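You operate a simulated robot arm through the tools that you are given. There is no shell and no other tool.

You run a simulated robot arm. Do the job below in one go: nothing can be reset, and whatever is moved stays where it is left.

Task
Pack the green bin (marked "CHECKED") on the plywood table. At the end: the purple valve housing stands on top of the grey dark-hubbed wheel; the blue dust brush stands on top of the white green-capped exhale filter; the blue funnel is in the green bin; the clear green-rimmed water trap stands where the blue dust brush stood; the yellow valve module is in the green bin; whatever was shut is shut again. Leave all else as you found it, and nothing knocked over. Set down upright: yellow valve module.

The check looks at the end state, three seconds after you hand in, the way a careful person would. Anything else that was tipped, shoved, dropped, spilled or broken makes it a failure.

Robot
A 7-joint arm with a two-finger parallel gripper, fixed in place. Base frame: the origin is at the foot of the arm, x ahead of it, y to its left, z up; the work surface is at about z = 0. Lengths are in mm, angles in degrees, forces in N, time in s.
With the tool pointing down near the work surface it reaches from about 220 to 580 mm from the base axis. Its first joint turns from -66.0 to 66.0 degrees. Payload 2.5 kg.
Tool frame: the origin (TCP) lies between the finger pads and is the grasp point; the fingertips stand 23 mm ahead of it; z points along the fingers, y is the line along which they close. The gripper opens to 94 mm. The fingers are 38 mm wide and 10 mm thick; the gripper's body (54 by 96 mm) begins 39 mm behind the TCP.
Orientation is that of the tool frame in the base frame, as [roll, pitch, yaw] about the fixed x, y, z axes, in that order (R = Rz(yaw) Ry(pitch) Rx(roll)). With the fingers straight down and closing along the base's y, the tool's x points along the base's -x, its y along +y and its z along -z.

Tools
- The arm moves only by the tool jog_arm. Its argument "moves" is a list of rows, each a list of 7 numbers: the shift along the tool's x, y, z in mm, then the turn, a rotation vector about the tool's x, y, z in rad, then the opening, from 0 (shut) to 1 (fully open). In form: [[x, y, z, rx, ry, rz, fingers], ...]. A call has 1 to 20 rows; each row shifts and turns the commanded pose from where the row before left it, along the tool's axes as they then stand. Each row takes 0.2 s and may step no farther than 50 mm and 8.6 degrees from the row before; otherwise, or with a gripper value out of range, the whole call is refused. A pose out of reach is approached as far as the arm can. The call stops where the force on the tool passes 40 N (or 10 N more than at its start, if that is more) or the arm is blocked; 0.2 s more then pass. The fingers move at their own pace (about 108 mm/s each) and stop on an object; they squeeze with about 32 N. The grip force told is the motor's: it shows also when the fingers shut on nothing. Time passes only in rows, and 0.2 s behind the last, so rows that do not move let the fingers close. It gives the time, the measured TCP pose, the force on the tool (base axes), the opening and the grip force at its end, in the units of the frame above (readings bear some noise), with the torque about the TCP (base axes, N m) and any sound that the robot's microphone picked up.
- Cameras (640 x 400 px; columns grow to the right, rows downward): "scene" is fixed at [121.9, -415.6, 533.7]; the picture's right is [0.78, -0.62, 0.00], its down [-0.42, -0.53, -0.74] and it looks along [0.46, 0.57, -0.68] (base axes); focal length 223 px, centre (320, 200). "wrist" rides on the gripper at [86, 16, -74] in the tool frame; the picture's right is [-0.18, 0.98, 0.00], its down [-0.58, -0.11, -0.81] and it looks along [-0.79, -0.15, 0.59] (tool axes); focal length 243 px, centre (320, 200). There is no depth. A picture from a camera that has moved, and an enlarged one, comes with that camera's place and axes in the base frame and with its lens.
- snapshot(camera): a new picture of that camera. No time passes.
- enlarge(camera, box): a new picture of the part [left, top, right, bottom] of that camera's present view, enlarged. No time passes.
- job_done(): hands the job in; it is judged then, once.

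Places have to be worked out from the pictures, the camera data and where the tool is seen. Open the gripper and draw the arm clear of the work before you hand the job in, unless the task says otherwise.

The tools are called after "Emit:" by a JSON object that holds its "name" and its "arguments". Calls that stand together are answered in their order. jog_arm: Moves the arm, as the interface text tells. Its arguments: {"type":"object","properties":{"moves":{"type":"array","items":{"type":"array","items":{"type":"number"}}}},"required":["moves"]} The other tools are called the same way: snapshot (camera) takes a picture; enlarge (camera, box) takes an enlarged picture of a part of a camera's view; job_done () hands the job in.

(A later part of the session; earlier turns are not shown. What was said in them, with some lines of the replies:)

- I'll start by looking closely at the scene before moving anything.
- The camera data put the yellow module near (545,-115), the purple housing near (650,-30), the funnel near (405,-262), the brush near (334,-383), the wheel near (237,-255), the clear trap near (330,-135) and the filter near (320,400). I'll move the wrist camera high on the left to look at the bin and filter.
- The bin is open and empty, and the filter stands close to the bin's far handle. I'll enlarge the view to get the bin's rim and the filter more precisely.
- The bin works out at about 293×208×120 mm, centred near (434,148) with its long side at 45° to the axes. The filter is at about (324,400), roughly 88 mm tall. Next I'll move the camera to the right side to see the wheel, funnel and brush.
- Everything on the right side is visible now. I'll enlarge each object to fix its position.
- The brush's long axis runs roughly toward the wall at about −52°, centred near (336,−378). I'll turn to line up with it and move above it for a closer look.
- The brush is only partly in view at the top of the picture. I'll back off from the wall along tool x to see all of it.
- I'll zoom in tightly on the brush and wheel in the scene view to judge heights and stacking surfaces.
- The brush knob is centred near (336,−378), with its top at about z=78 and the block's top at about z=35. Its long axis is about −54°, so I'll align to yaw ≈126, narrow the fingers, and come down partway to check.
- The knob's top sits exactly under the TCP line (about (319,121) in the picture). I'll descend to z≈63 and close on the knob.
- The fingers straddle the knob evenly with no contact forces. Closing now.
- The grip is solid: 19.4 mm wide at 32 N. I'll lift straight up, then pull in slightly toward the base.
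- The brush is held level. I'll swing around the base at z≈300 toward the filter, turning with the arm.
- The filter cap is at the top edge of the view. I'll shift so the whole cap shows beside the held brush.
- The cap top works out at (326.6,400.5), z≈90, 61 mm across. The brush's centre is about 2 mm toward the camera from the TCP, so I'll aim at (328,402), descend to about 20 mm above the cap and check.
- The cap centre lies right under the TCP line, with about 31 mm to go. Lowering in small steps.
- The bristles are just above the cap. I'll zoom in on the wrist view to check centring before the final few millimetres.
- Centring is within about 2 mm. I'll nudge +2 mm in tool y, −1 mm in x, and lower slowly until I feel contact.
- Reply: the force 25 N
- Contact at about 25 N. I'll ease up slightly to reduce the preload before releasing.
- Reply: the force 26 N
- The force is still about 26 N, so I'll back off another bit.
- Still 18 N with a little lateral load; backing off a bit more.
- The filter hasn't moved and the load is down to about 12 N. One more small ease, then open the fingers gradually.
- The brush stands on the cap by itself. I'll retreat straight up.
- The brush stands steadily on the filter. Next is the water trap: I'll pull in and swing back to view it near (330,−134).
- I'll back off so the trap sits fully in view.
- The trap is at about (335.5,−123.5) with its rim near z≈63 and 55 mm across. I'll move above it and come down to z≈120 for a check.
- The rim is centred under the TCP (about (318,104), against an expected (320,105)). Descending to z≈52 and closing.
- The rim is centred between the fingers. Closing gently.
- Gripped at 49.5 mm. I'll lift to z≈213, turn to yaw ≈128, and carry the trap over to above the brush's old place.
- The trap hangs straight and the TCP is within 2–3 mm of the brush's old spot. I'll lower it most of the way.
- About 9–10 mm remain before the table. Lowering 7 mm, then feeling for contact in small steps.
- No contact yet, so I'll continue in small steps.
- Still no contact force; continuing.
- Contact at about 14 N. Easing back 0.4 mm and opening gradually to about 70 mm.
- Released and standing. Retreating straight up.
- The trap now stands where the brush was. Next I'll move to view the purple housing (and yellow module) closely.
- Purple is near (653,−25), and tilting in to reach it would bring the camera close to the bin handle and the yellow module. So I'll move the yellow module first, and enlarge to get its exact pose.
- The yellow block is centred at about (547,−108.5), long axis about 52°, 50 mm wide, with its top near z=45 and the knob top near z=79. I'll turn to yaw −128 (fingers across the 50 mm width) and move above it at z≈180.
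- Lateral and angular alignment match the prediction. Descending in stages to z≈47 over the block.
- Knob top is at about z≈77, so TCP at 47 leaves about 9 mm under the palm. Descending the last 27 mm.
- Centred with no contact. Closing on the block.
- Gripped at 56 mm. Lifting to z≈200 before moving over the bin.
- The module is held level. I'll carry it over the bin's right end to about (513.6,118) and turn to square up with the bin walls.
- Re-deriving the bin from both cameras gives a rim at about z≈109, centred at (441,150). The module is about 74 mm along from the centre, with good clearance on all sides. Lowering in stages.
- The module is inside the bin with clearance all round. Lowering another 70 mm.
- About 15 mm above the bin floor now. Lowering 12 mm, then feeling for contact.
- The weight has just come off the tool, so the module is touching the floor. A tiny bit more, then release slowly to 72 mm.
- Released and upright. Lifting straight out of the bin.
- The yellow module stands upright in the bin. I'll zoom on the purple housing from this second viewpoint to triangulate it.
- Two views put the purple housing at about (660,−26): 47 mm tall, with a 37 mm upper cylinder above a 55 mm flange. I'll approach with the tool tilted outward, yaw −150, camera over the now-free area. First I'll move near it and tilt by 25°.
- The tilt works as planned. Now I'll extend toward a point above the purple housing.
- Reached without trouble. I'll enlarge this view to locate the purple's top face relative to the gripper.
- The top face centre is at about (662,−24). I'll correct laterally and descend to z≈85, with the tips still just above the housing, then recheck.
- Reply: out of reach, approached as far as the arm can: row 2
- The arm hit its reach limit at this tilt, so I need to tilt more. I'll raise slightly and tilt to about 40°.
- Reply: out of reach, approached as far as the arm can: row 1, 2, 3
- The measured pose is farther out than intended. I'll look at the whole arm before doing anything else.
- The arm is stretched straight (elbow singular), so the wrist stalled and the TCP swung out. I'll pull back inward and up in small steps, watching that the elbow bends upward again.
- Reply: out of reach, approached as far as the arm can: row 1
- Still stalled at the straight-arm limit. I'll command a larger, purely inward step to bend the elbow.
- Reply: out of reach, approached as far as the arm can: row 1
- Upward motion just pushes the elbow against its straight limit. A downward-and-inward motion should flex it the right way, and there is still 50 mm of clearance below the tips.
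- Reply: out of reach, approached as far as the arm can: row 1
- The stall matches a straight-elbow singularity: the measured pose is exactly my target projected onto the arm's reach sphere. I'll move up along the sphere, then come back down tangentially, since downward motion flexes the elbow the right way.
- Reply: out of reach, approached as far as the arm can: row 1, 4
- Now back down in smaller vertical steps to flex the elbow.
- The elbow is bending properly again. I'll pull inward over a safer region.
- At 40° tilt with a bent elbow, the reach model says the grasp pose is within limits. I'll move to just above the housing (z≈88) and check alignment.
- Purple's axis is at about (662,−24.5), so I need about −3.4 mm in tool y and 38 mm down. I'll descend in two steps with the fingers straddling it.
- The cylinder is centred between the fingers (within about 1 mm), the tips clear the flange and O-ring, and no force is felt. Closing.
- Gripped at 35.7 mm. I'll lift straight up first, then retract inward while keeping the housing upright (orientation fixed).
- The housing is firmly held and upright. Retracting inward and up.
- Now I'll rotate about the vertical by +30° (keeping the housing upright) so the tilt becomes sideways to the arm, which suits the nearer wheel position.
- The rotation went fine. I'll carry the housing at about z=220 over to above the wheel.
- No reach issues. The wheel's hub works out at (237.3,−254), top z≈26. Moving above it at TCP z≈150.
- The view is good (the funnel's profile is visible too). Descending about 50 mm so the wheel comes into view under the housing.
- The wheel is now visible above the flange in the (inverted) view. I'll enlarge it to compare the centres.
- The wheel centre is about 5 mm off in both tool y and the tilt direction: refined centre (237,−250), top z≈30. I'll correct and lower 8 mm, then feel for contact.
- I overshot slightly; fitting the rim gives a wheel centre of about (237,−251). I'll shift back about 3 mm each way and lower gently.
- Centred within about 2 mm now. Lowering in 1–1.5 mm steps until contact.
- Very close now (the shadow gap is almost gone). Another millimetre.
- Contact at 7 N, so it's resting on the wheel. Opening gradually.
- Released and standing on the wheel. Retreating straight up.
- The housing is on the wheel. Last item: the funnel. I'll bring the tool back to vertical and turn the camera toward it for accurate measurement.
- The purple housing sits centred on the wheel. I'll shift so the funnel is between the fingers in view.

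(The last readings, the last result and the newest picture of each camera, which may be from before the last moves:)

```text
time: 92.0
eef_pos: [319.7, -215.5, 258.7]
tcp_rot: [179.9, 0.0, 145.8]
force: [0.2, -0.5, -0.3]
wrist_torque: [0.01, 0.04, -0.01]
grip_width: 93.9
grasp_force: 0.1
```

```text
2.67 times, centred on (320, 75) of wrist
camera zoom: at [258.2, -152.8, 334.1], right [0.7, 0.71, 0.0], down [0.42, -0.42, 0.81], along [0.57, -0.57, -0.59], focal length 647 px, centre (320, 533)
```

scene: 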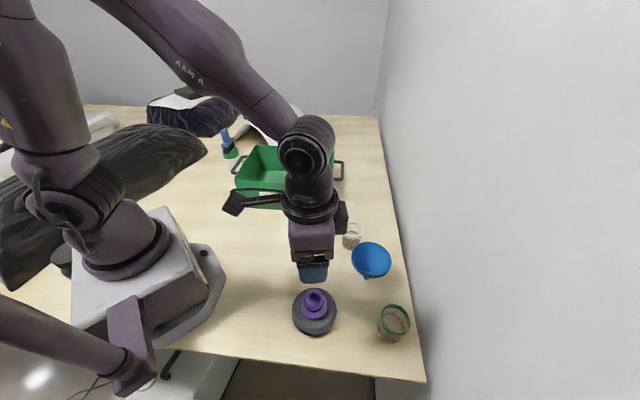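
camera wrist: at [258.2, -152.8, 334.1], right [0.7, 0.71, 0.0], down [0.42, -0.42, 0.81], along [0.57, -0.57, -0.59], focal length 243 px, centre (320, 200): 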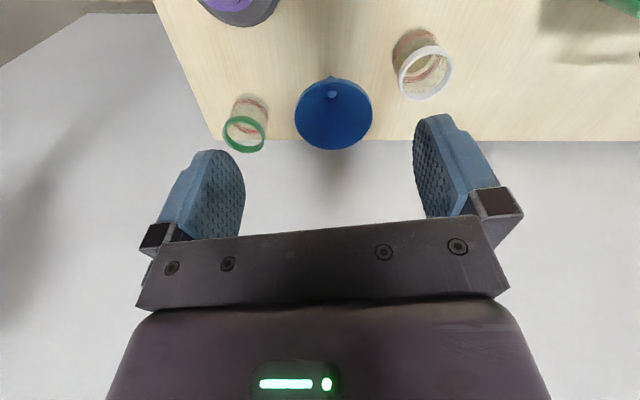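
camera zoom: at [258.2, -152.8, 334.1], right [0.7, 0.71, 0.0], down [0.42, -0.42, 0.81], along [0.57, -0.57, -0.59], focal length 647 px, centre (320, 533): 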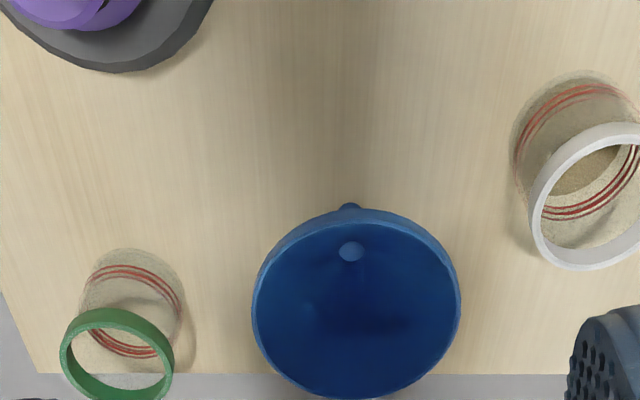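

Combining views, the funnel's axis is at about (391,−264.5), rim z≈90, radius ≈46, and the wall slopes about 33°. I'll tilt the tool 33° to match the wall and go to a pre-grasp above its near-trap side, staying high.

Emit:
{"name": "jog_arm", "arguments": {"moves": [[0, 0, 0, -0.144, 0, 0, 0.6], [0, 0, 0, -0.144, 0, 0, 0.6], [0, 0, 0, -0.144, 0, 0, 0.6], [0, 0, 0, -0.144, 0, 0, 0.6], [-28.9, -32.5, 2.7, 0, 0, 0, 0.6], [-28.9, -32.5, 2.7, 0, 0, 0, 0.6], [-28.9, -32.5, 2.7, 0, 0, 0, 0.6], [0, 0, 0, 0, 0, 0, 0.6]]}}

Emit:
{"name": "snapshot", "arguments": {"camera": "wrist"}}

Emit:
{"name": "snapshot", "arguments": {"camera": "scene"}}

```text
time: 93.8
eef_pos: [347.3, -330.2, 201.5]
tcp_rot: [146.9, 0.0, 145.8]
force: [-0.1, 0.0, 0.4]
wrist_torque: [-0.02, 0.0, 0.0]
grip_width: 56.4
grasp_force: 0.1
```

```text
taken
camera wrist: at [261.1, -303.7, 273.2], right [0.61, 0.58, 0.54], down [0.18, -0.77, 0.62], along [0.77, -0.28, -0.58], focal length 243 px, centre (320, 200)
```

wrist: 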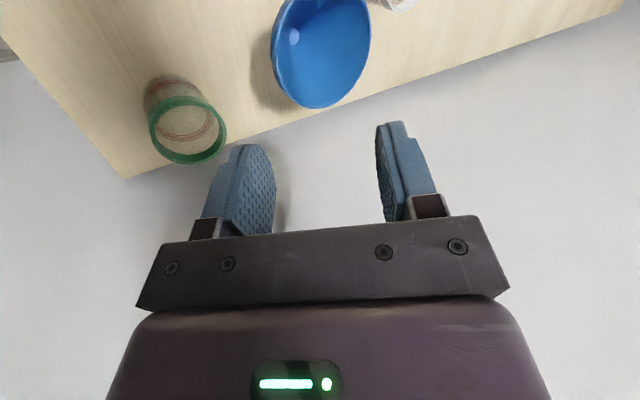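

```text
taken
```

scene: 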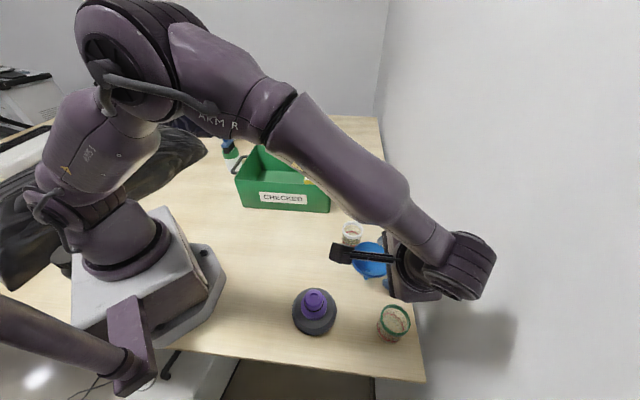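

The tilt and pose are as intended. I'll descend to the pre-grasp point, about 60 mm back along the wall line, and compare with the rim.

Emit:
{"name": "jog_arm", "arguments": {"moves": [[0.4, -15.3, 26.2, 0, 0, 0, 0.5], [0.3, -15.3, 26.2, 0, 0, 0, 0.42], [0, 0, 0, 0, 0, 0, 0.42]]}}

Emit:
{"name": "snapshot", "arguments": {"camera": "wrist"}}

Emit:
{"name": "enlarge", "arguments": {"camera": "scene", "box": [330, 210, 490, 330]}}

```text
time: 94.6
eef_pos: [347.9, -326.6, 140.9]
tcp_rot: [146.9, 0.1, 145.8]
force: [0.5, -0.3, 0.2]
wrist_torque: [0.0, 0.0, -0.01]
grip_width: 39.7
grasp_force: 0.0
```

```text
taken
camera wrist: at [261.5, -300.3, 212.6], right [0.61, 0.58, 0.54], down [0.18, -0.77, 0.62], along [0.77, -0.28, -0.58], focal length 243 px, centre (320, 200)
```

wrist: 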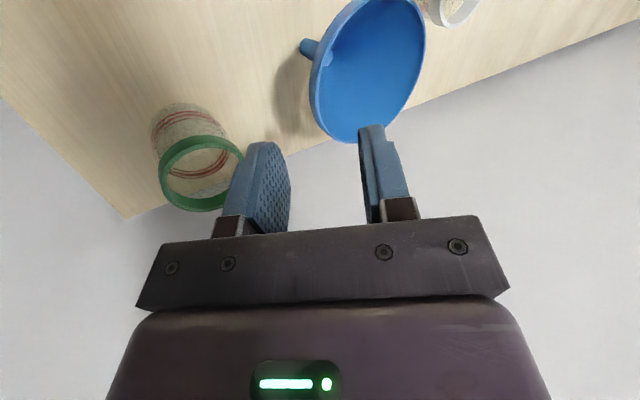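

```text
3.33 times, centred on (410, 270) of scene
camera zoom: at [121.9, -415.6, 533.7], right [0.78, -0.62, 0.0], down [-0.42, -0.53, -0.74], along [0.46, 0.57, -0.68], focal length 742 px, centre (20, -33)
```

zoom: 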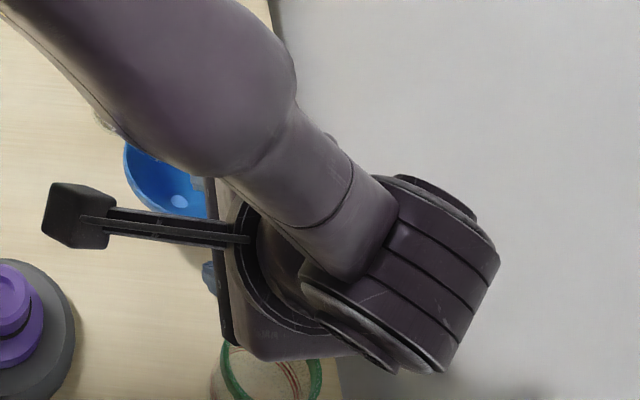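

The predicted pinch point (316,108) falls right on the rim's left edge in the picture. Sliding 32 mm along the wall line, then checking.

Emit:
{"name": "jog_arm", "arguments": {"moves": [[0, 0, 16, 0, 0, 0, 0.42], [0, 0, 16, 0, 0, 0, 0.42], [0, 0, 0, 0, 0, 0, 0.42]]}}

Emit:
{"name": "snapshot", "arguments": {"camera": "wrist"}}

Emit:
{"name": "enlarge", "arguments": {"camera": "wrist", "box": [220, 60, 460, 230]}}

```text
time: 95.4
eef_pos: [355.8, -312.0, 114.3]
tcp_rot: [146.9, -0.1, 145.9]
force: [0.5, 0.8, -0.5]
wrist_torque: [0.05, 0.01, 0.02]
grip_width: 39.5
grasp_force: 0.1
```

```text
taken
camera wrist: at [270.6, -285.4, 185.1], right [0.61, 0.58, 0.54], down [0.18, -0.77, 0.62], along [0.77, -0.28, -0.58], focal length 243 px, centre (320, 200)
```

wrist: 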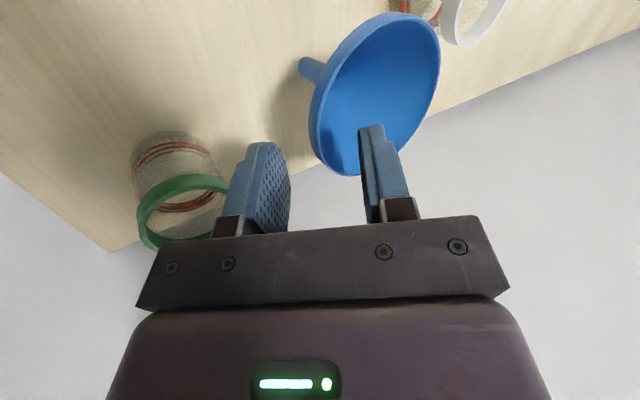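

```text
2.35 times, centred on (340, 145) of wrist
camera zoom: at [270.6, -285.4, 185.1], right [0.61, 0.58, 0.54], down [0.18, -0.77, 0.62], along [0.77, -0.28, -0.58], focal length 571 px, centre (273, 329)
```

zoom: 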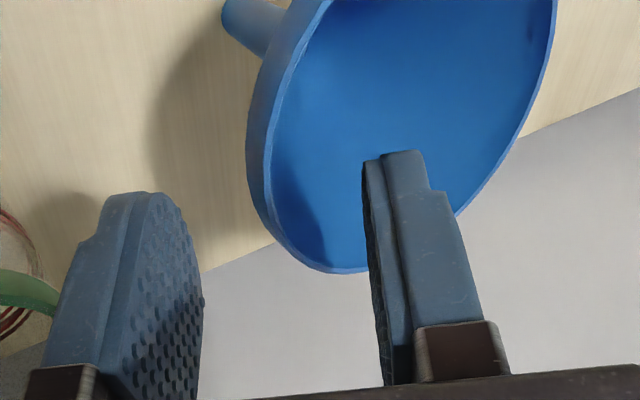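

The rim wall lies midway between the two fingertips, as predicted. Sliding in 14 mm so the tips pass the rim, checking forces.

Emit:
{"name": "jog_arm", "arguments": {"moves": [[0, 0, 7, 0, 0, 0, 0.42], [0, 0, 7, 0, 0, 0, 0.42], [0, 0, 0, 0, 0, 0, 0.42]]}}

Emit:
{"name": "snapshot", "arguments": {"camera": "wrist"}}

Emit:
{"name": "enlarge", "arguments": {"camera": "wrist", "box": [204, 60, 476, 230]}}

```text
time: 96.2
eef_pos: [362.2, -304.7, 101.9]
tcp_rot: [147.0, 0.0, 145.8]
force: [-0.2, -0.4, 0.2]
wrist_torque: [0.06, -0.03, 0.02]
grip_width: 39.5
grasp_force: 0.0
```

```text
taken
camera wrist: at [276.3, -278.0, 173.4], right [0.62, 0.58, 0.54], down [0.18, -0.77, 0.62], along [0.77, -0.28, -0.58], focal length 243 px, centre (320, 200)
```

wrist: 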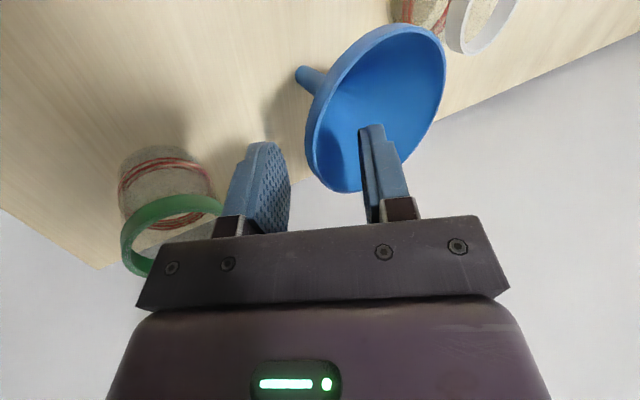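

```text
2.35 times, centred on (340, 145) of wrist
camera zoom: at [276.3, -278.0, 173.4], right [0.62, 0.58, 0.54], down [0.18, -0.77, 0.62], along [0.77, -0.28, -0.58], focal length 571 px, centre (273, 329)
```

zoom: 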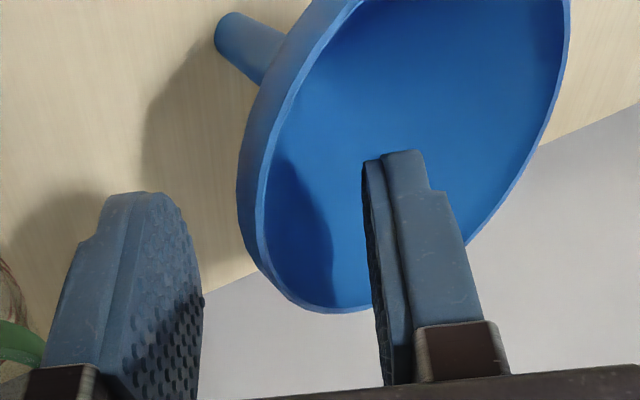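

No contact and good centring. Sliding the final 14 mm.

Emit:
{"name": "jog_arm", "arguments": {"moves": [[0, 0, 7, 0, 0, 0, 0.42], [0, 0, 7, 0, 0, 0, 0.42], [0, 0, 0, 0, 0, 0, 0.42]]}}

Emit:
{"name": "snapshot", "arguments": {"camera": "wrist"}}

Emit:
{"name": "enlarge", "arguments": {"camera": "wrist", "box": [204, 60, 476, 230]}}

```text
time: 97.0
eef_pos: [365.3, -298.3, 90.1]
tcp_rot: [147.1, -0.1, 145.8]
force: [0.0, -0.2, -0.5]
wrist_torque: [-0.01, 0.01, -0.04]
grip_width: 39.8
grasp_force: 0.0
```

```text
taken
camera wrist: at [280.3, -272.0, 161.2], right [0.62, 0.58, 0.54], down [0.18, -0.77, 0.62], along [0.77, -0.28, -0.58], focal length 243 px, centre (320, 200)
```

wrist: 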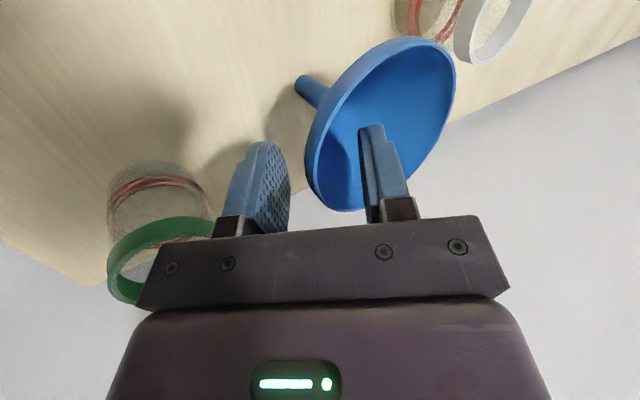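

```text
2.35 times, centred on (340, 145) of wrist
camera zoom: at [280.3, -272.0, 161.2], right [0.62, 0.58, 0.54], down [0.18, -0.77, 0.62], along [0.77, -0.28, -0.58], focal length 571 px, centre (273, 329)
```

zoom: 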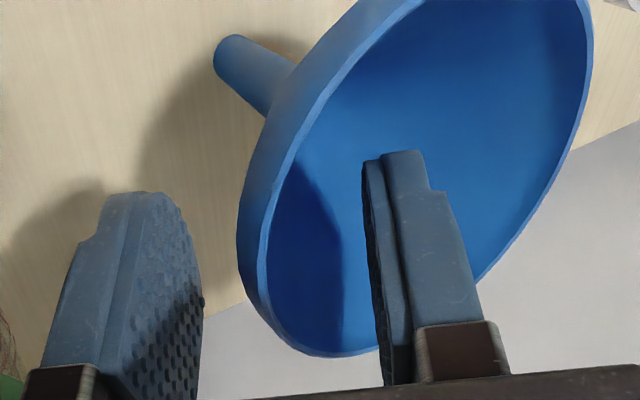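

The wall sits nearly midway between the pads. Nudging 1 mm and closing gradually.

Emit:
{"name": "jog_arm", "arguments": {"moves": [[0, -1, 0, 0, 0, 0, 0.36], [0, 0, 0, 0, 0, 0, 0.28], [0, 0, 0, 0, 0, 0, 0.2], [0, 0, 0, 0, 0, 0, 0.14], [0, 0, 0, 0, 0, 0, 0.14]]}}

Emit:
{"name": "enlarge", "arguments": {"camera": "wrist", "box": [204, 60, 476, 230]}}

```text
time: 98.2
eef_pos: [365.7, -300.0, 89.6]
tcp_rot: [147.1, 0.0, 145.8]
force: [1.0, 0.0, -0.1]
wrist_torque: [0.03, -0.01, 0.02]
grip_width: 13.1
grasp_force: 0.2
```

```text
2.35 times, centred on (340, 145) of wrist
camera zoom: at [280.0, -272.5, 161.1], right [0.62, 0.58, 0.54], down [0.18, -0.77, 0.62], along [0.77, -0.28, -0.58], focal length 571 px, centre (273, 329)
```

zoom: 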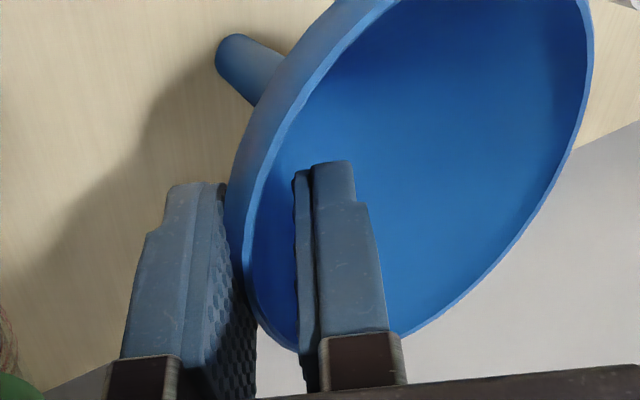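

The inner fingertip has started to press the wall slightly toward the outer pad. I'll complete the closure to clamp it.

Emit:
{"name": "jog_arm", "arguments": {"moves": [[0, 0, 0, 0, 0, 0, 0.1], [0, 0, 0, 0, 0, 0, 0.06], [0, 0, 0, 0, 0, 0, 0], [0, 0, 0, 0, 0, 0, 0], [0, 0, 0, 0, 0, 0, 0]]}}

Emit:
{"name": "snapshot", "arguments": {"camera": "wrist"}}

Emit:
{"name": "enlarge", "arguments": {"camera": "scene", "box": [330, 210, 490, 330]}}

```text
time: 99.4
eef_pos: [366.8, -299.4, 89.1]
tcp_rot: [146.9, 0.1, 145.8]
force: [1.2, 2.2, 7.5]
wrist_torque: [0.45, -0.22, 0.01]
grip_width: 8.1
grasp_force: 31.9
```

```text
taken
camera wrist: at [280.3, -272.4, 161.4], right [0.61, 0.58, 0.54], down [0.18, -0.77, 0.62], along [0.77, -0.28, -0.58], focal length 243 px, centre (320, 200)
```

wrist: 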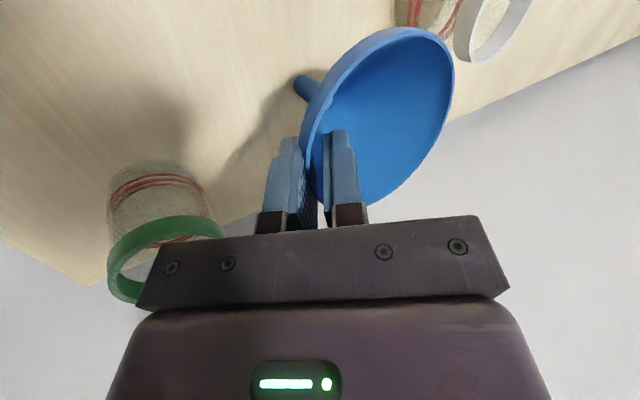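

```text
3.33 times, centred on (410, 270) of scene
camera zoom: at [121.9, -415.5, 533.7], right [0.78, -0.62, 0.0], down [-0.42, -0.53, -0.74], along [0.46, 0.57, -0.68], focal length 742 px, centre (20, -33)
```

zoom: 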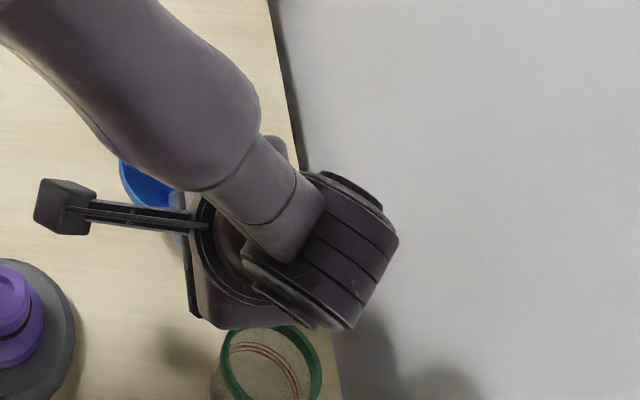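

The rim is clamped (8 mm gap, 32 N). I'll lift 10 mm straight up and check that it holds.

Emit:
{"name": "jog_arm", "arguments": {"moves": [[0, 2.7, -4.2, 0, 0, 0, 0], [0, 5.4, -8.4, 0, 0, 0, 0], [0, 0, 0, 0, 0, 0, 0]]}}

Emit:
{"name": "snapshot", "arguments": {"camera": "wrist"}}

```text
time: 100.2
eef_pos: [366.8, -300.1, 104.1]
tcp_rot: [147.0, 0.0, 145.7]
force: [-0.3, -0.1, -0.8]
wrist_torque: [-0.03, 0.01, 0.0]
grip_width: 8.2
grasp_force: 32.0
```

```text
taken
camera wrist: at [281.0, -272.8, 175.4], right [0.62, 0.58, 0.54], down [0.18, -0.77, 0.62], along [0.77, -0.28, -0.58], focal length 243 px, centre (320, 200)
```

wrist: 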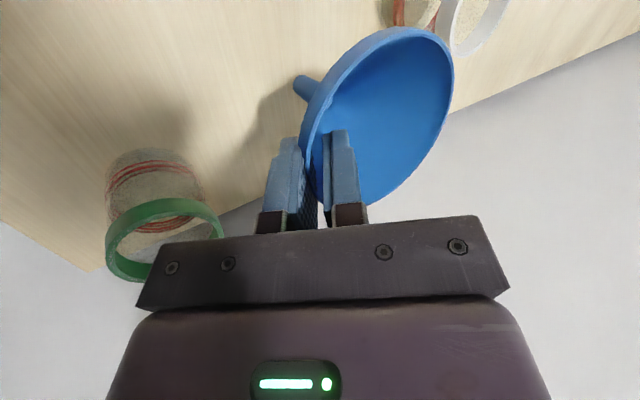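

The funnel is held firmly and nearly upright; its spout bottom is about 92 mm below the TCP. Lifting to z≈264.

Emit:
{"name": "jog_arm", "arguments": {"moves": [[0, 16, -25, 0, 0, 0, 0], [0, 21.8, -33.5, 0, 0, 0, 0], [0, 21.8, -33.5, 0, 0, 0, 0], [0, 21.8, -33.5, 0, 0, 0, 0], [0, 6, -9, 0, 0, 0, 0], [0, 0, 0, 0, 0, 0, 0]]}}

Emit:
{"name": "snapshot", "arguments": {"camera": "wrist"}}

Emit:
{"name": "snapshot", "arguments": {"camera": "scene"}}

```text
time: 101.6
eef_pos: [365.7, -299.0, 267.3]
tcp_rot: [147.0, 0.0, 145.8]
force: [0.8, 0.4, 0.4]
wrist_torque: [0.0, -0.03, -0.01]
grip_width: 8.0
grasp_force: 31.9
```

```text
taken
camera wrist: at [279.7, -273.3, 338.2], right [0.62, 0.58, 0.54], down [0.18, -0.77, 0.62], along [0.77, -0.28, -0.58], focal length 243 px, centre (320, 200)
```

wrist: 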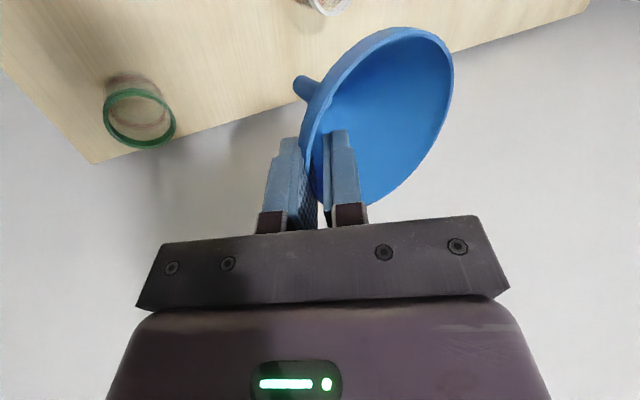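

```text
taken
```

scene: 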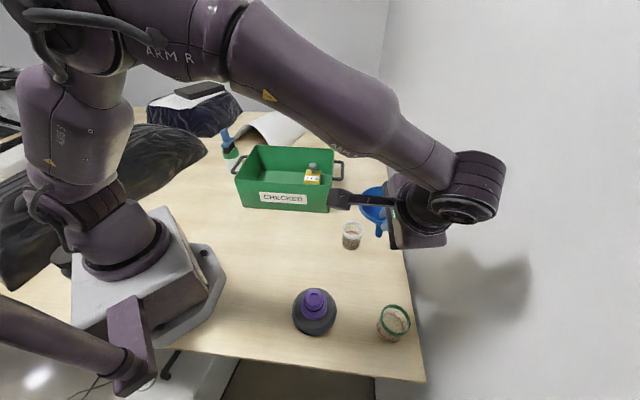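

Carrying the funnel around toward the bin, rotating with the arm at z≈265.

Emit:
{"name": "jog_arm", "arguments": {"moves": [[-1, 18, 11.6, 0, 0.0245, -0.0377, 0], [-1.9, 35.7, 23.2, 0, 0.049, -0.0755, 0], [-1.9, 35.7, 23.2, 0, 0.049, -0.0755, 0], [-1.9, 35.7, 23.2, 0, 0.049, -0.0755, 0], [-1.9, 35.7, 23.2, 0, 0.049, -0.0755, 0], [-1.9, 35.7, 23.2, 0, 0.049, -0.0755, 0], [-1.9, 35.7, 23.2, 0, 0.049, -0.0755, 0], [-1.9, 35.7, 23.2, 0, 0.049, -0.0755, 0], [-1.9, 35.7, 23.2, 0, 0.049, -0.0755, 0], [-1.9, 35.7, 23.2, 0, 0.049, -0.0755, 0], [-1.9, 35.7, 23.2, 0, 0.049, -0.0755, 0], [-1.9, 35.7, 23.2, 0, 0.049, -0.0755, 0], [0, 0, 0, 0, 0, 0, 0]]}}

Emit:
{"name": "snapshot", "arguments": {"camera": "wrist"}}

Emit:
{"name": "snapshot", "arguments": {"camera": "scene"}}

```text
time: 104.4
eef_pos: [444.7, 164.4, 263.9]
tcp_rot: [147.1, 0.0, -154.8]
force: [-0.3, -0.5, -0.6]
wrist_torque: [0.03, 0.02, 0.01]
grip_width: 7.8
grasp_force: 32.1
```

```text
taken
camera wrist: at [379.2, 102.9, 335.4], right [-0.19, 0.82, 0.53], down [0.75, -0.23, 0.62], along [0.63, 0.52, -0.58], focal length 243 px, centre (320, 200)
```

wrist: 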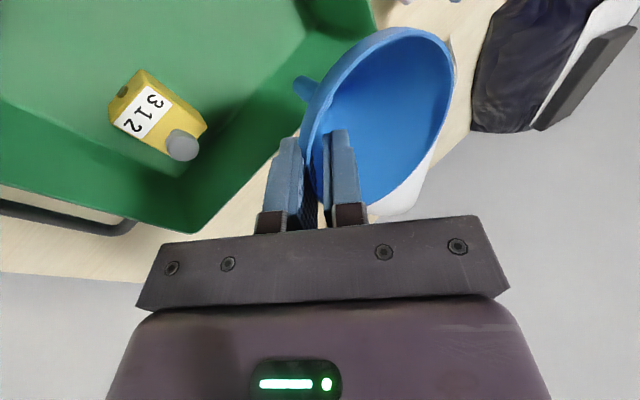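

```text
taken
```

scene: 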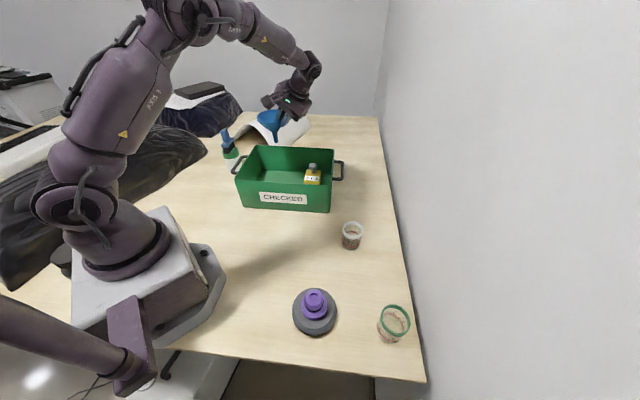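

The funnel is over the bin. I'll turn the last 20° so the gripper lies along the bin's long axis, and shift so the funnel's axis is over the left part of the bin.

Emit:
{"name": "jog_arm", "arguments": {"moves": [[0, 0, 0, 0, 0.0633, -0.0976, 0], [0, 0, 0, 0, 0.0633, -0.0976, 0], [0, 0, 0, 0, 0.0633, -0.0976, 0], [15.5, 17.6, 11.5, 0, 0, 0, 0], [0, 0, 0, 0, 0, 0, 0]]}}

Emit:
{"name": "snapshot", "arguments": {"camera": "wrist"}}

Emit:
{"name": "enlarge", "arguments": {"camera": "scene", "box": [200, 60, 380, 220]}}

```text
time: 105.6
eef_pos: [416.9, 166.4, 263.0]
tcp_rot: [147.0, 0.0, -134.9]
force: [-0.5, -0.3, -0.3]
wrist_torque: [0.02, 0.0, 0.03]
grip_width: 7.9
grasp_force: 32.1
```

```text
taken
camera wrist: at [376.9, 86.1, 333.5], right [-0.46, 0.71, 0.53], down [0.79, 0.04, 0.62], along [0.42, 0.7, -0.58], focal length 243 px, centre (320, 200)
```

wrist: 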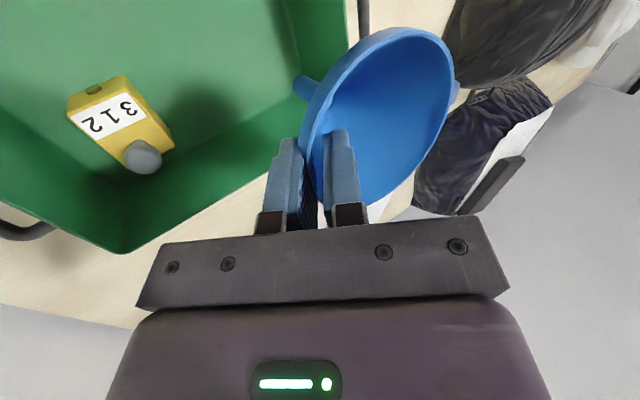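

```text
2.50 times, centred on (290, 140) of scene
camera zoom: at [121.9, -415.6, 533.7], right [0.78, -0.62, 0.0], down [-0.42, -0.53, -0.74], along [0.46, 0.57, -0.68], focal length 557 px, centre (395, 350)
```

zoom: 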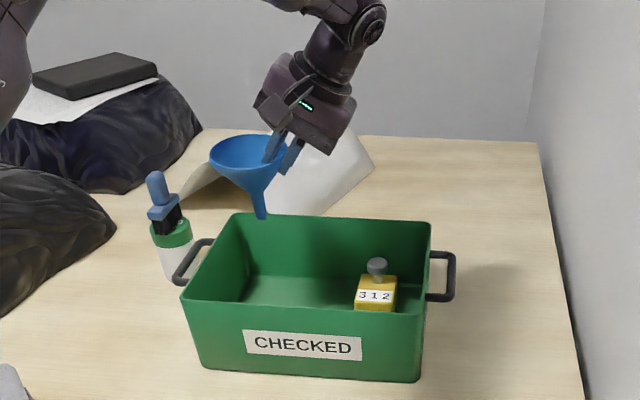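

The spout bottom projects right where intended (about l=−73 mm from the bin centre). Lowering 80 mm first, then checking.

Emit:
{"name": "jog_arm", "arguments": {"moves": [[0, -16.3, 25.2, 0, 0, 0, 0], [0, -16.3, 25.2, 0, 0, 0, 0], [0, -10.9, 16.8, 0, 0, 0, 0], [0, 0, 0, 0, 0, 0, 0]]}}

Emit:
{"name": "snapshot", "arguments": {"camera": "wrist"}}

Emit:
{"name": "enlarge", "arguments": {"camera": "scene", "box": [200, 60, 380, 220]}}

```text
time: 106.6
eef_pos: [418.4, 163.6, 181.6]
tcp_rot: [147.0, 0.1, -134.7]
force: [-0.7, 0.7, -0.6]
wrist_torque: [-0.03, -0.04, -0.01]
grip_width: 8.2
grasp_force: 32.3
```

```text
taken
camera wrist: at [376.9, 83.8, 253.7], right [-0.46, 0.71, 0.53], down [0.79, 0.04, 0.62], along [0.42, 0.7, -0.58], focal length 243 px, centre (320, 200)
```

wrist: 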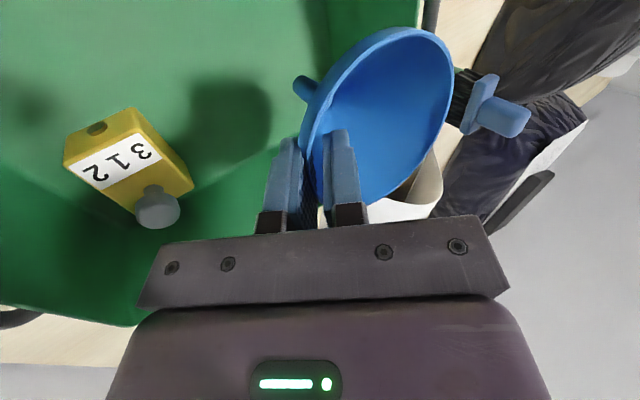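

```text
2.50 times, centred on (290, 140) of scene
camera zoom: at [121.9, -415.6, 533.7], right [0.78, -0.62, 0.0], down [-0.42, -0.53, -0.74], along [0.46, 0.57, -0.68], focal length 557 px, centre (395, 350)
```

zoom: 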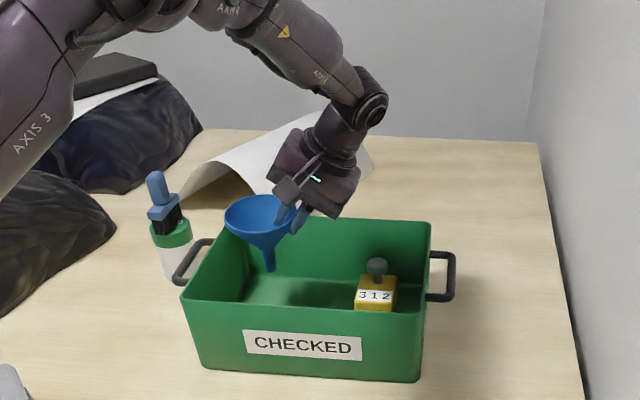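

Well inside the opening with clearance to the left wall. Lowering another 70 mm.

Emit:
{"name": "jog_arm", "arguments": {"moves": [[0, -16.3, 25.2, 0, 0, 0, 0], [0, -13.6, 21, 0, 0, 0, 0], [0, -8.2, 12.6, 0, 0, 0, 0], [0, 0, 0, 0, 0, 0, 0]]}}

Emit:
{"name": "snapshot", "arguments": {"camera": "wrist"}}

Emit:
{"name": "enlarge", "arguments": {"camera": "scene", "box": [200, 80, 380, 220]}}

```text
time: 107.6
eef_pos: [420.5, 166.2, 112.1]
tcp_rot: [147.1, 0.0, -134.9]
force: [0.2, 0.6, 0.8]
wrist_torque: [0.02, -0.06, 0.02]
grip_width: 7.9
grasp_force: 32.1
```

```text
taken
camera wrist: at [378.7, 85.8, 182.9], right [-0.46, 0.71, 0.53], down [0.79, 0.04, 0.62], along [0.42, 0.7, -0.58], focal length 243 px, centre (320, 200)
```

wrist: 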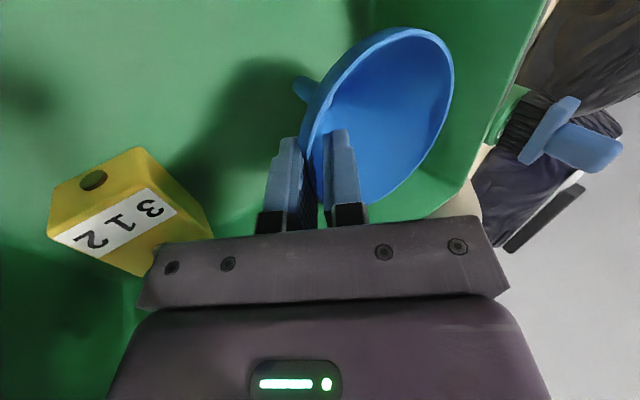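

```text
2.86 times, centred on (290, 150) of scene
camera zoom: at [121.9, -415.6, 533.7], right [0.78, -0.62, 0.0], down [-0.42, -0.53, -0.74], along [0.46, 0.57, -0.68], focal length 636 px, centre (406, 343)
```

zoom: 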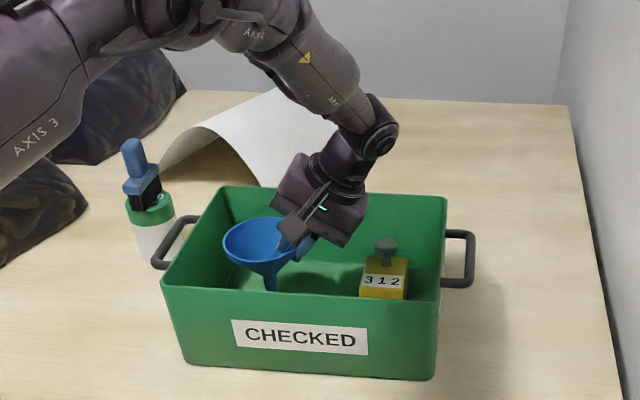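

Everything is clear; the spout bottom should be about 15 mm above the floor. Lowering 10 mm more, then in small steps.

Emit:
{"name": "jog_arm", "arguments": {"moves": [[0, -3.3, 5, 0, 0, 0, 0], [0, -2.2, 3.4, 0, 0, 0, 0], [0, 0, 0, 0, 0, 0, 0]]}}

```text
time: 108.4
eef_pos: [419.3, 165.3, 103.9]
tcp_rot: [147.0, -0.1, -134.9]
force: [0.4, 0.2, 0.0]
wrist_torque: [-0.02, 0.02, 0.03]
grip_width: 7.8
grasp_force: 32.4
```

Emit:
{"name": "jog_arm", "arguments": {"moves": [[0, -1.1, 1.7, 0, 0, 0, 0], [0, -1.1, 1.7, 0, 0, 0, 0], [0, 0, 0, 0, 0, 0, 0]]}}

Emit:
{"name": "snapshot", "arguments": {"camera": "wrist"}}

```text
time: 109.2
eef_pos: [418.4, 166.4, 100.3]
tcp_rot: [147.1, 0.0, -134.8]
force: [0.0, -0.5, -0.3]
wrist_torque: [-0.02, -0.02, 0.0]
grip_width: 8.1
grasp_force: 31.7
```

```text
taken
camera wrist: at [377.7, 86.7, 171.1], right [-0.46, 0.71, 0.53], down [0.79, 0.04, 0.62], along [0.42, 0.7, -0.58], focal length 243 px, centre (320, 200)
```

wrist: 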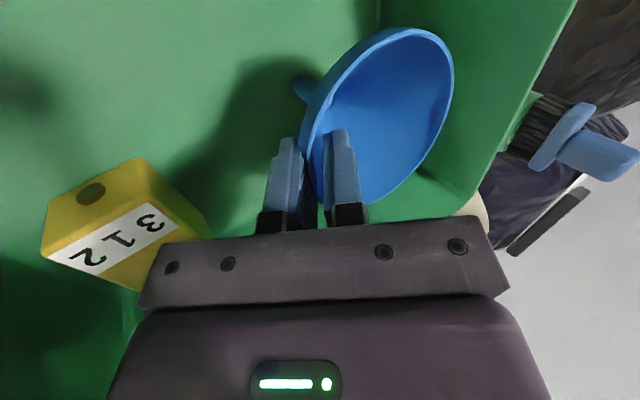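

No contact yet; continuing down in 1.5 mm steps.

Emit:
{"name": "jog_arm", "arguments": {"moves": [[0, -0.8, 1.25, 0, 0, 0, 0], [0, -0.8, 1.25, 0, 0, 0, 0], [0, 0, 0, 0, 0, 0, 0]]}}

```text
time: 110.0
eef_pos: [419.0, 167.5, 97.2]
tcp_rot: [147.0, 0.0, -134.8]
force: [-0.3, 0.3, -0.5]
wrist_torque: [0.02, 0.0, 0.03]
grip_width: 7.9
grasp_force: 32.1
```

Emit:
{"name": "jog_arm", "arguments": {"moves": [[0, -0.8, 1.25, 0, 0, 0, 0], [0, 0, 0, 0, 0, 0, 0]]}}

```text
time: 110.6
eef_pos: [417.9, 166.6, 96.9]
tcp_rot: [147.0, 0.2, -134.9]
force: [1.0, 0.2, 1.4]
wrist_torque: [0.03, 0.02, -0.02]
grip_width: 7.9
grasp_force: 32.1
```

Possibly just touching (about 1.4 N). One more small step to confirm.

Emit:
{"name": "jog_arm", "arguments": {"moves": [[0, -0.5, 0.8, 0, 0, 0, 0], [0, 0, 0, 0, 0, 0, 0]]}}

Emit:
{"name": "enlarge", "arguments": {"camera": "scene", "box": [220, 100, 380, 220]}}

```text
time: 111.2
eef_pos: [418.4, 165.9, 94.5]
tcp_rot: [147.0, 0.1, -134.8]
force: [-1.6, -3.8, 15.3]
wrist_torque: [0.03, 0.6, 0.17]
grip_width: 7.8
grasp_force: 32.1
```

```text
3.33 times, centred on (300, 160) of scene
camera zoom: at [121.8, -415.6, 533.7], right [0.78, -0.62, 0.0], down [-0.42, -0.53, -0.74], along [0.46, 0.57, -0.68], focal length 742 px, centre (387, 333)
```

zoom: 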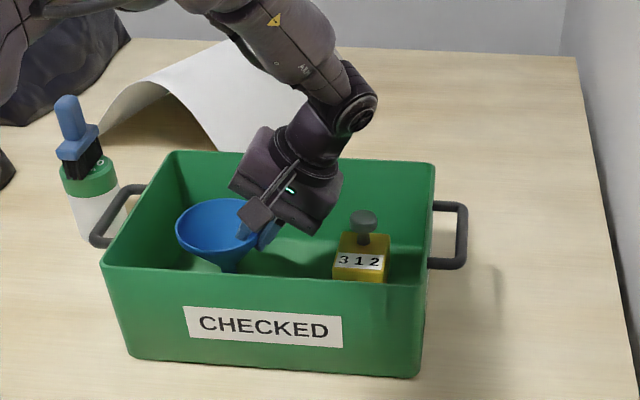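

Firm contact (15 N). Easing back a bit and opening very gradually.

Emit:
{"name": "jog_arm", "arguments": {"moves": [[0, 0.4, -0.65, 0, 0, 0, 0], [0, 0, 0, 0, 0, 0, 0], [0, 0, 0, 0, 0, 0, 0.09], [0, 0, 0, 0, 0, 0, 0.11], [0, 0, 0, 0, 0, 0, 0.14], [0, 0, 0, 0, 0, 0, 0.17], [0, 0, 0, 0, 0, 0, 0.17]]}}

Emit:
{"name": "snapshot", "arguments": {"camera": "wrist"}}

Emit:
{"name": "enlarge", "arguments": {"camera": "scene", "box": [220, 100, 380, 220]}}

```text
time: 112.8
eef_pos: [420.0, 166.2, 95.9]
tcp_rot: [147.0, 0.0, -134.7]
force: [-0.5, -0.7, -0.4]
wrist_torque: [0.01, 0.02, -0.01]
grip_width: 16.0
grasp_force: 0.0
```

```text
taken
camera wrist: at [377.8, 86.2, 167.5], right [-0.46, 0.71, 0.53], down [0.79, 0.04, 0.62], along [0.42, 0.7, -0.58], focal length 243 px, centre (320, 200)
```

wrist: 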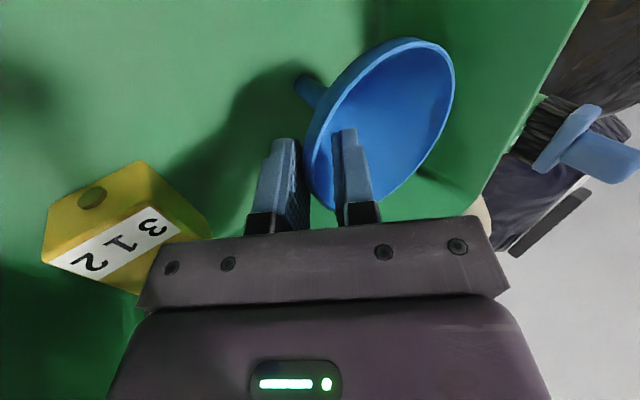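

```text
3.33 times, centred on (300, 160) of scene
camera zoom: at [121.9, -415.6, 533.7], right [0.78, -0.62, 0.0], down [-0.42, -0.53, -0.74], along [0.46, 0.57, -0.68], focal length 742 px, centre (387, 333)
```

zoom: 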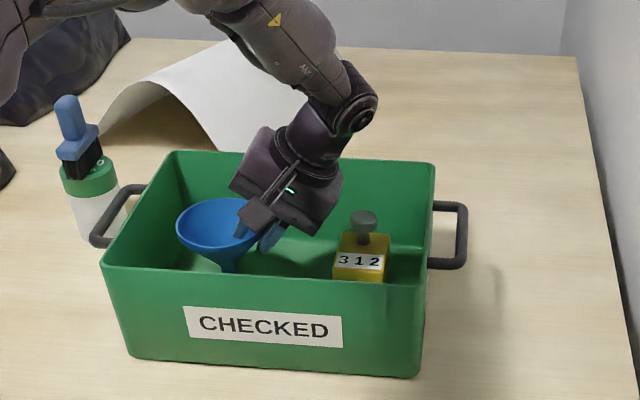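

The funnel has settled upright by itself. Opening a bit more and backing out along the wall direction.

Emit:
{"name": "jog_arm", "arguments": {"moves": [[0, 0, 0, 0, 0, 0, 0.25], [0, 0, 0, 0, 0, 0, 0.36], [0, 0, 0, 0, 0, 0, 0.4], [0, 0, 0, 0, 0, 0, 0.4]]}}

Emit:
{"name": "snapshot", "arguments": {"camera": "wrist"}}

```text
time: 113.8
eef_pos: [418.2, 165.6, 95.1]
tcp_rot: [147.0, 0.0, -134.8]
force: [-0.4, 0.3, 0.3]
wrist_torque: [-0.03, -0.02, -0.02]
grip_width: 37.5
grasp_force: 0.1
```

```text
taken
camera wrist: at [377.8, 86.2, 167.5], right [-0.46, 0.71, 0.53], down [0.79, 0.04, 0.62], along [0.42, 0.7, -0.58], focal length 243 px, centre (320, 200)
```

wrist: 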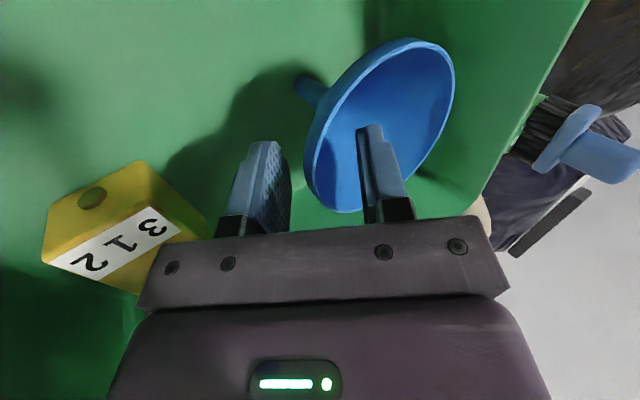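

Fully released, with the same clearances as on insertion. Backing out along the tool axis.

Emit:
{"name": "jog_arm", "arguments": {"moves": [[0, 0, -8, 0, 0, 0, 0.4], [0, 0, -16, 0, 0, 0, 0.4], [0, 0, -20, 0, 0, 0, 0.4], [0, 0, -26, 0, 0, 0, 0.4], [0, 16.3, -25.2, 0, 0, 0, 0.4], [0, 21.8, -33.5, 0, 0, 0, 0.4], [0, 21.8, -33.5, 0, 0, 0, 0.4], [0, 0, 0, 0, 0, 0, 0.4]]}}

Emit:
{"name": "snapshot", "arguments": {"camera": "wrist"}}

Emit:
{"name": "snapshot", "arguments": {"camera": "scene"}}

```text
time: 115.6
eef_pos: [445.0, 142.0, 265.4]
tcp_rot: [147.0, 0.0, -134.7]
force: [0.4, -0.6, -0.6]
wrist_torque: [-0.01, 0.0, 0.0]
grip_width: 37.8
grasp_force: 0.1
```

```text
taken
camera wrist: at [403.6, 62.0, 337.0], right [-0.46, 0.71, 0.54], down [0.79, 0.04, 0.62], along [0.42, 0.7, -0.58], focal length 243 px, centre (320, 200)
```

wrist: 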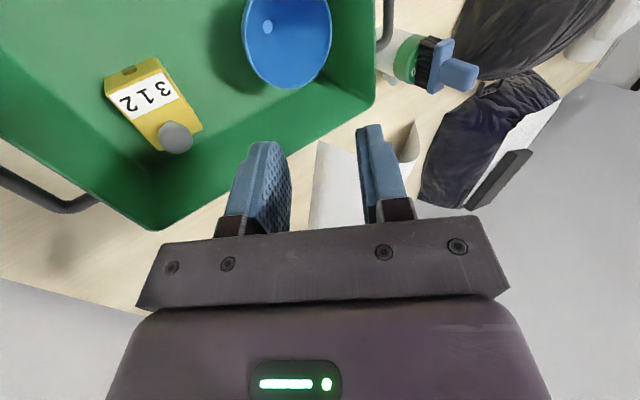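

```text
taken
```

scene: 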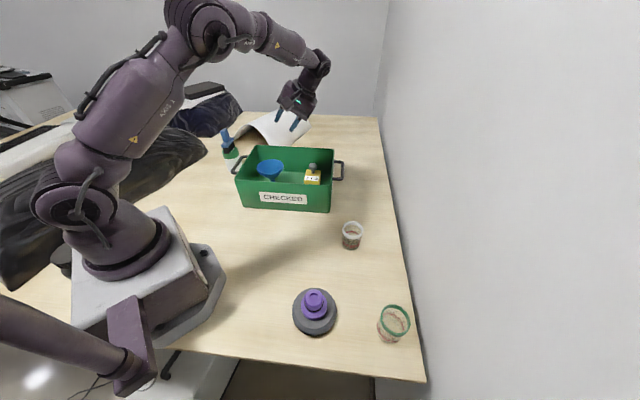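

Everything is placed. I'll straighten the tool, open the gripper, raise the arm clear, then check every item.

Emit:
{"name": "jog_arm", "arguments": {"moves": [[0, 0, -10, 0.144, 0, 0, 0.6], [0, 0, -10, 0.144, 0, 0, 0.8], [0, 0, -10, 0.144, 0, 0, 1], [0, 0, -10, 0.144, 0, 0, 1], [41.5, -9.7, -12, 0, 0, 0, 1], [41.5, -9.7, -12, 0, 0, 0, 1], [41.5, -9.7, -12, 0, 0, 0, 1], [41.5, -9.7, -12, 0, 0, 0, 1], [41.5, -9.7, -12, 0, 0, 0, 1], [0, 0, 0, 0, 0, 0, 1]]}}

Emit:
{"name": "snapshot", "arguments": {"camera": "scene"}}

Emit:
{"name": "enlarge", "arguments": {"camera": "scene", "box": [280, 240, 440, 340]}}

Emit:
{"name": "enlarge", "arguments": {"camera": "scene", "box": [200, 110, 360, 220]}}

Emit:
{"name": "snapshot", "arguments": {"camera": "wrist"}}

```text
time: 117.8
eef_pos: [342.1, -53.8, 359.1]
tcp_rot: [180.0, 0.0, -134.7]
force: [0.6, 0.2, -0.7]
wrist_torque: [-0.01, -0.01, 0.01]
grip_width: 94.1
grasp_force: 0.0
```

```text
taken
```

scene: 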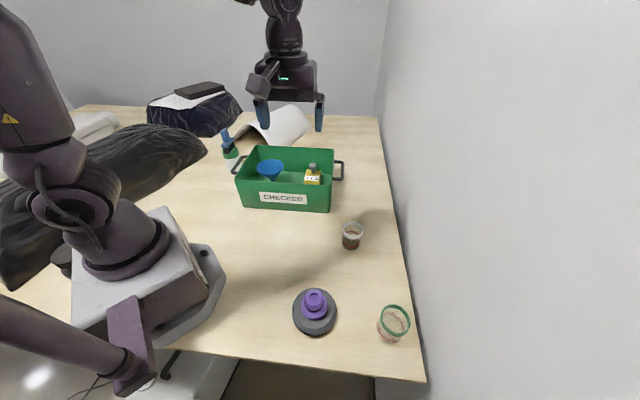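

```text
4.00 times, centred on (360, 290) of scene
camera zoom: at [121.9, -415.6, 533.7], right [0.78, -0.62, 0.0], down [-0.42, -0.53, -0.74], along [0.46, 0.57, -0.68], focal length 891 px, centre (160, -160)
```

zoom: 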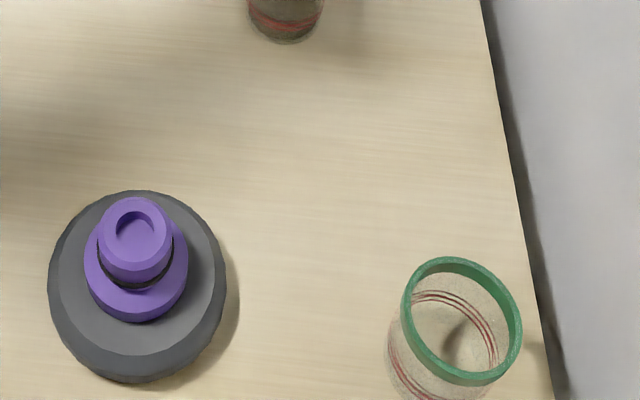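

```text
3.64 times, centred on (280, 165) of scene
camera zoom: at [121.9, -415.6, 533.7], right [0.78, -0.62, 0.0], down [-0.42, -0.53, -0.74], along [0.46, 0.57, -0.68], focal length 810 px, centre (466, 327)
```

zoom: 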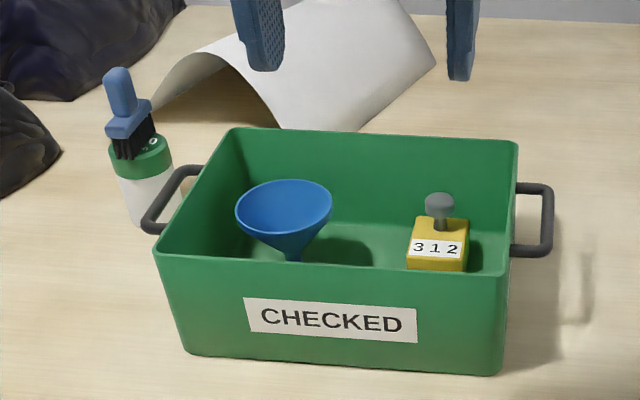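

```text
taken
camera wrist: at [269.7, -102.9, 434.2], right [-0.57, 0.82, 0.0], down [0.49, 0.34, 0.81], along [0.66, 0.46, -0.59], focal length 243 px, centre (320, 200)
```

wrist: 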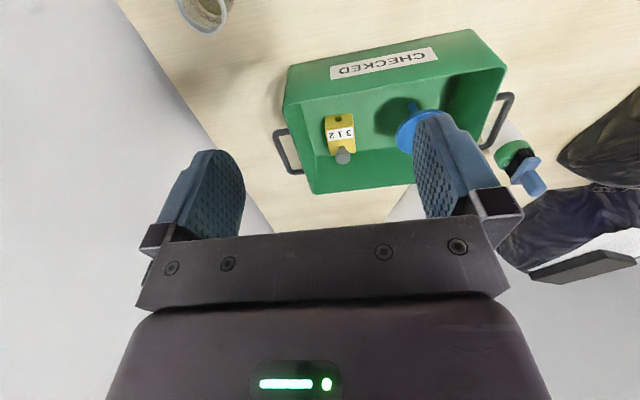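

All items look right. One last check: compare the trap's base position with where the brush's base stood.

Emit:
{"name": "enlarge", "arguments": {"camera": "scene", "box": [360, 300, 424, 350]}}

Emit:
{"name": "enlarge", "arguments": {"camera": "scene", "box": [200, 110, 264, 170]}}

```text
8.00 times, centred on (392, 325) of scene
camera zoom: at [121.9, -415.6, 533.7], right [0.78, -0.62, 0.0], down [-0.42, -0.53, -0.74], along [0.46, 0.57, -0.68], focal length 1782 px, centre (-256, -800)
```

zoom: 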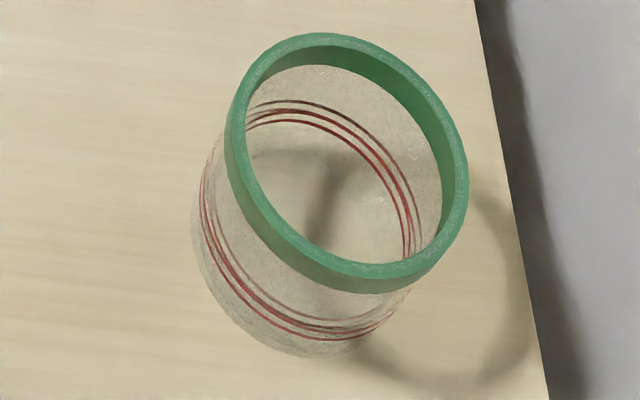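

```text
6.67 times, centred on (232, 140) of scene
camera zoom: at [121.9, -415.6, 533.7], right [0.78, -0.62, 0.0], down [-0.42, -0.53, -0.74], along [0.46, 0.57, -0.68], focal length 1485 px, centre (907, 600)
```

zoom: 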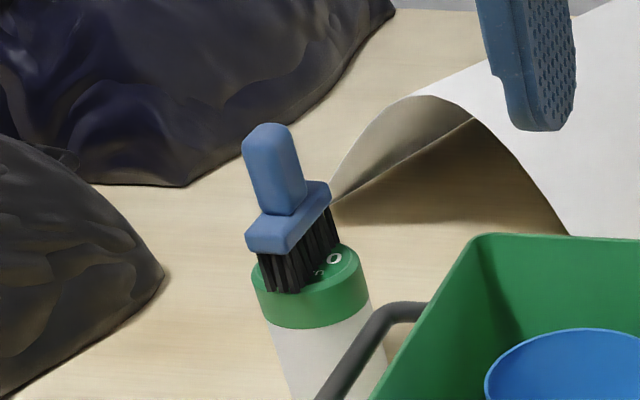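

The trap's base centre (388.9,333.1 px) matches the brush's old base centre (387.6,333.6 px). The brush stands on the filter, purple on the wheel, and the funnel and upright yellow module are in the bin. Nothing that was shut got opened, and the arm is clear with the gripper open, so I'm handing in.

Emit:
{"name": "job_done", "arguments": {}}

```text
The job is handed in.
```

The job is handed in. The last pictures show everything where the task asked for it:

- **Purple valve housing:** stands near the centre of the grey wheel.
- **Blue dust brush:** stands on its bristles on the exhale filter's green cap. It sits a few millimetres off-centre but stayed put for the rest of the job.
- **Clear water trap:** stands where the brush stood. In the scene picture its base is within about 1–2 pixels of the brush's old spot.
- **Yellow valve module:** upright in the green bin, at the right end.
- **Blue funnel:** in the green bin, at the left end, standing on its spout.

Nothing had to be opened, so there was nothing to shut again. I saw nothing knocked over, and the bin and the grey-rimmed jar look unmoved. The arm is raised clear with the gripper open.

While reaching for the purple housing the arm stretched fully straight and stalled for a few moves. I worked it free in open air, with nothing in the gripper.
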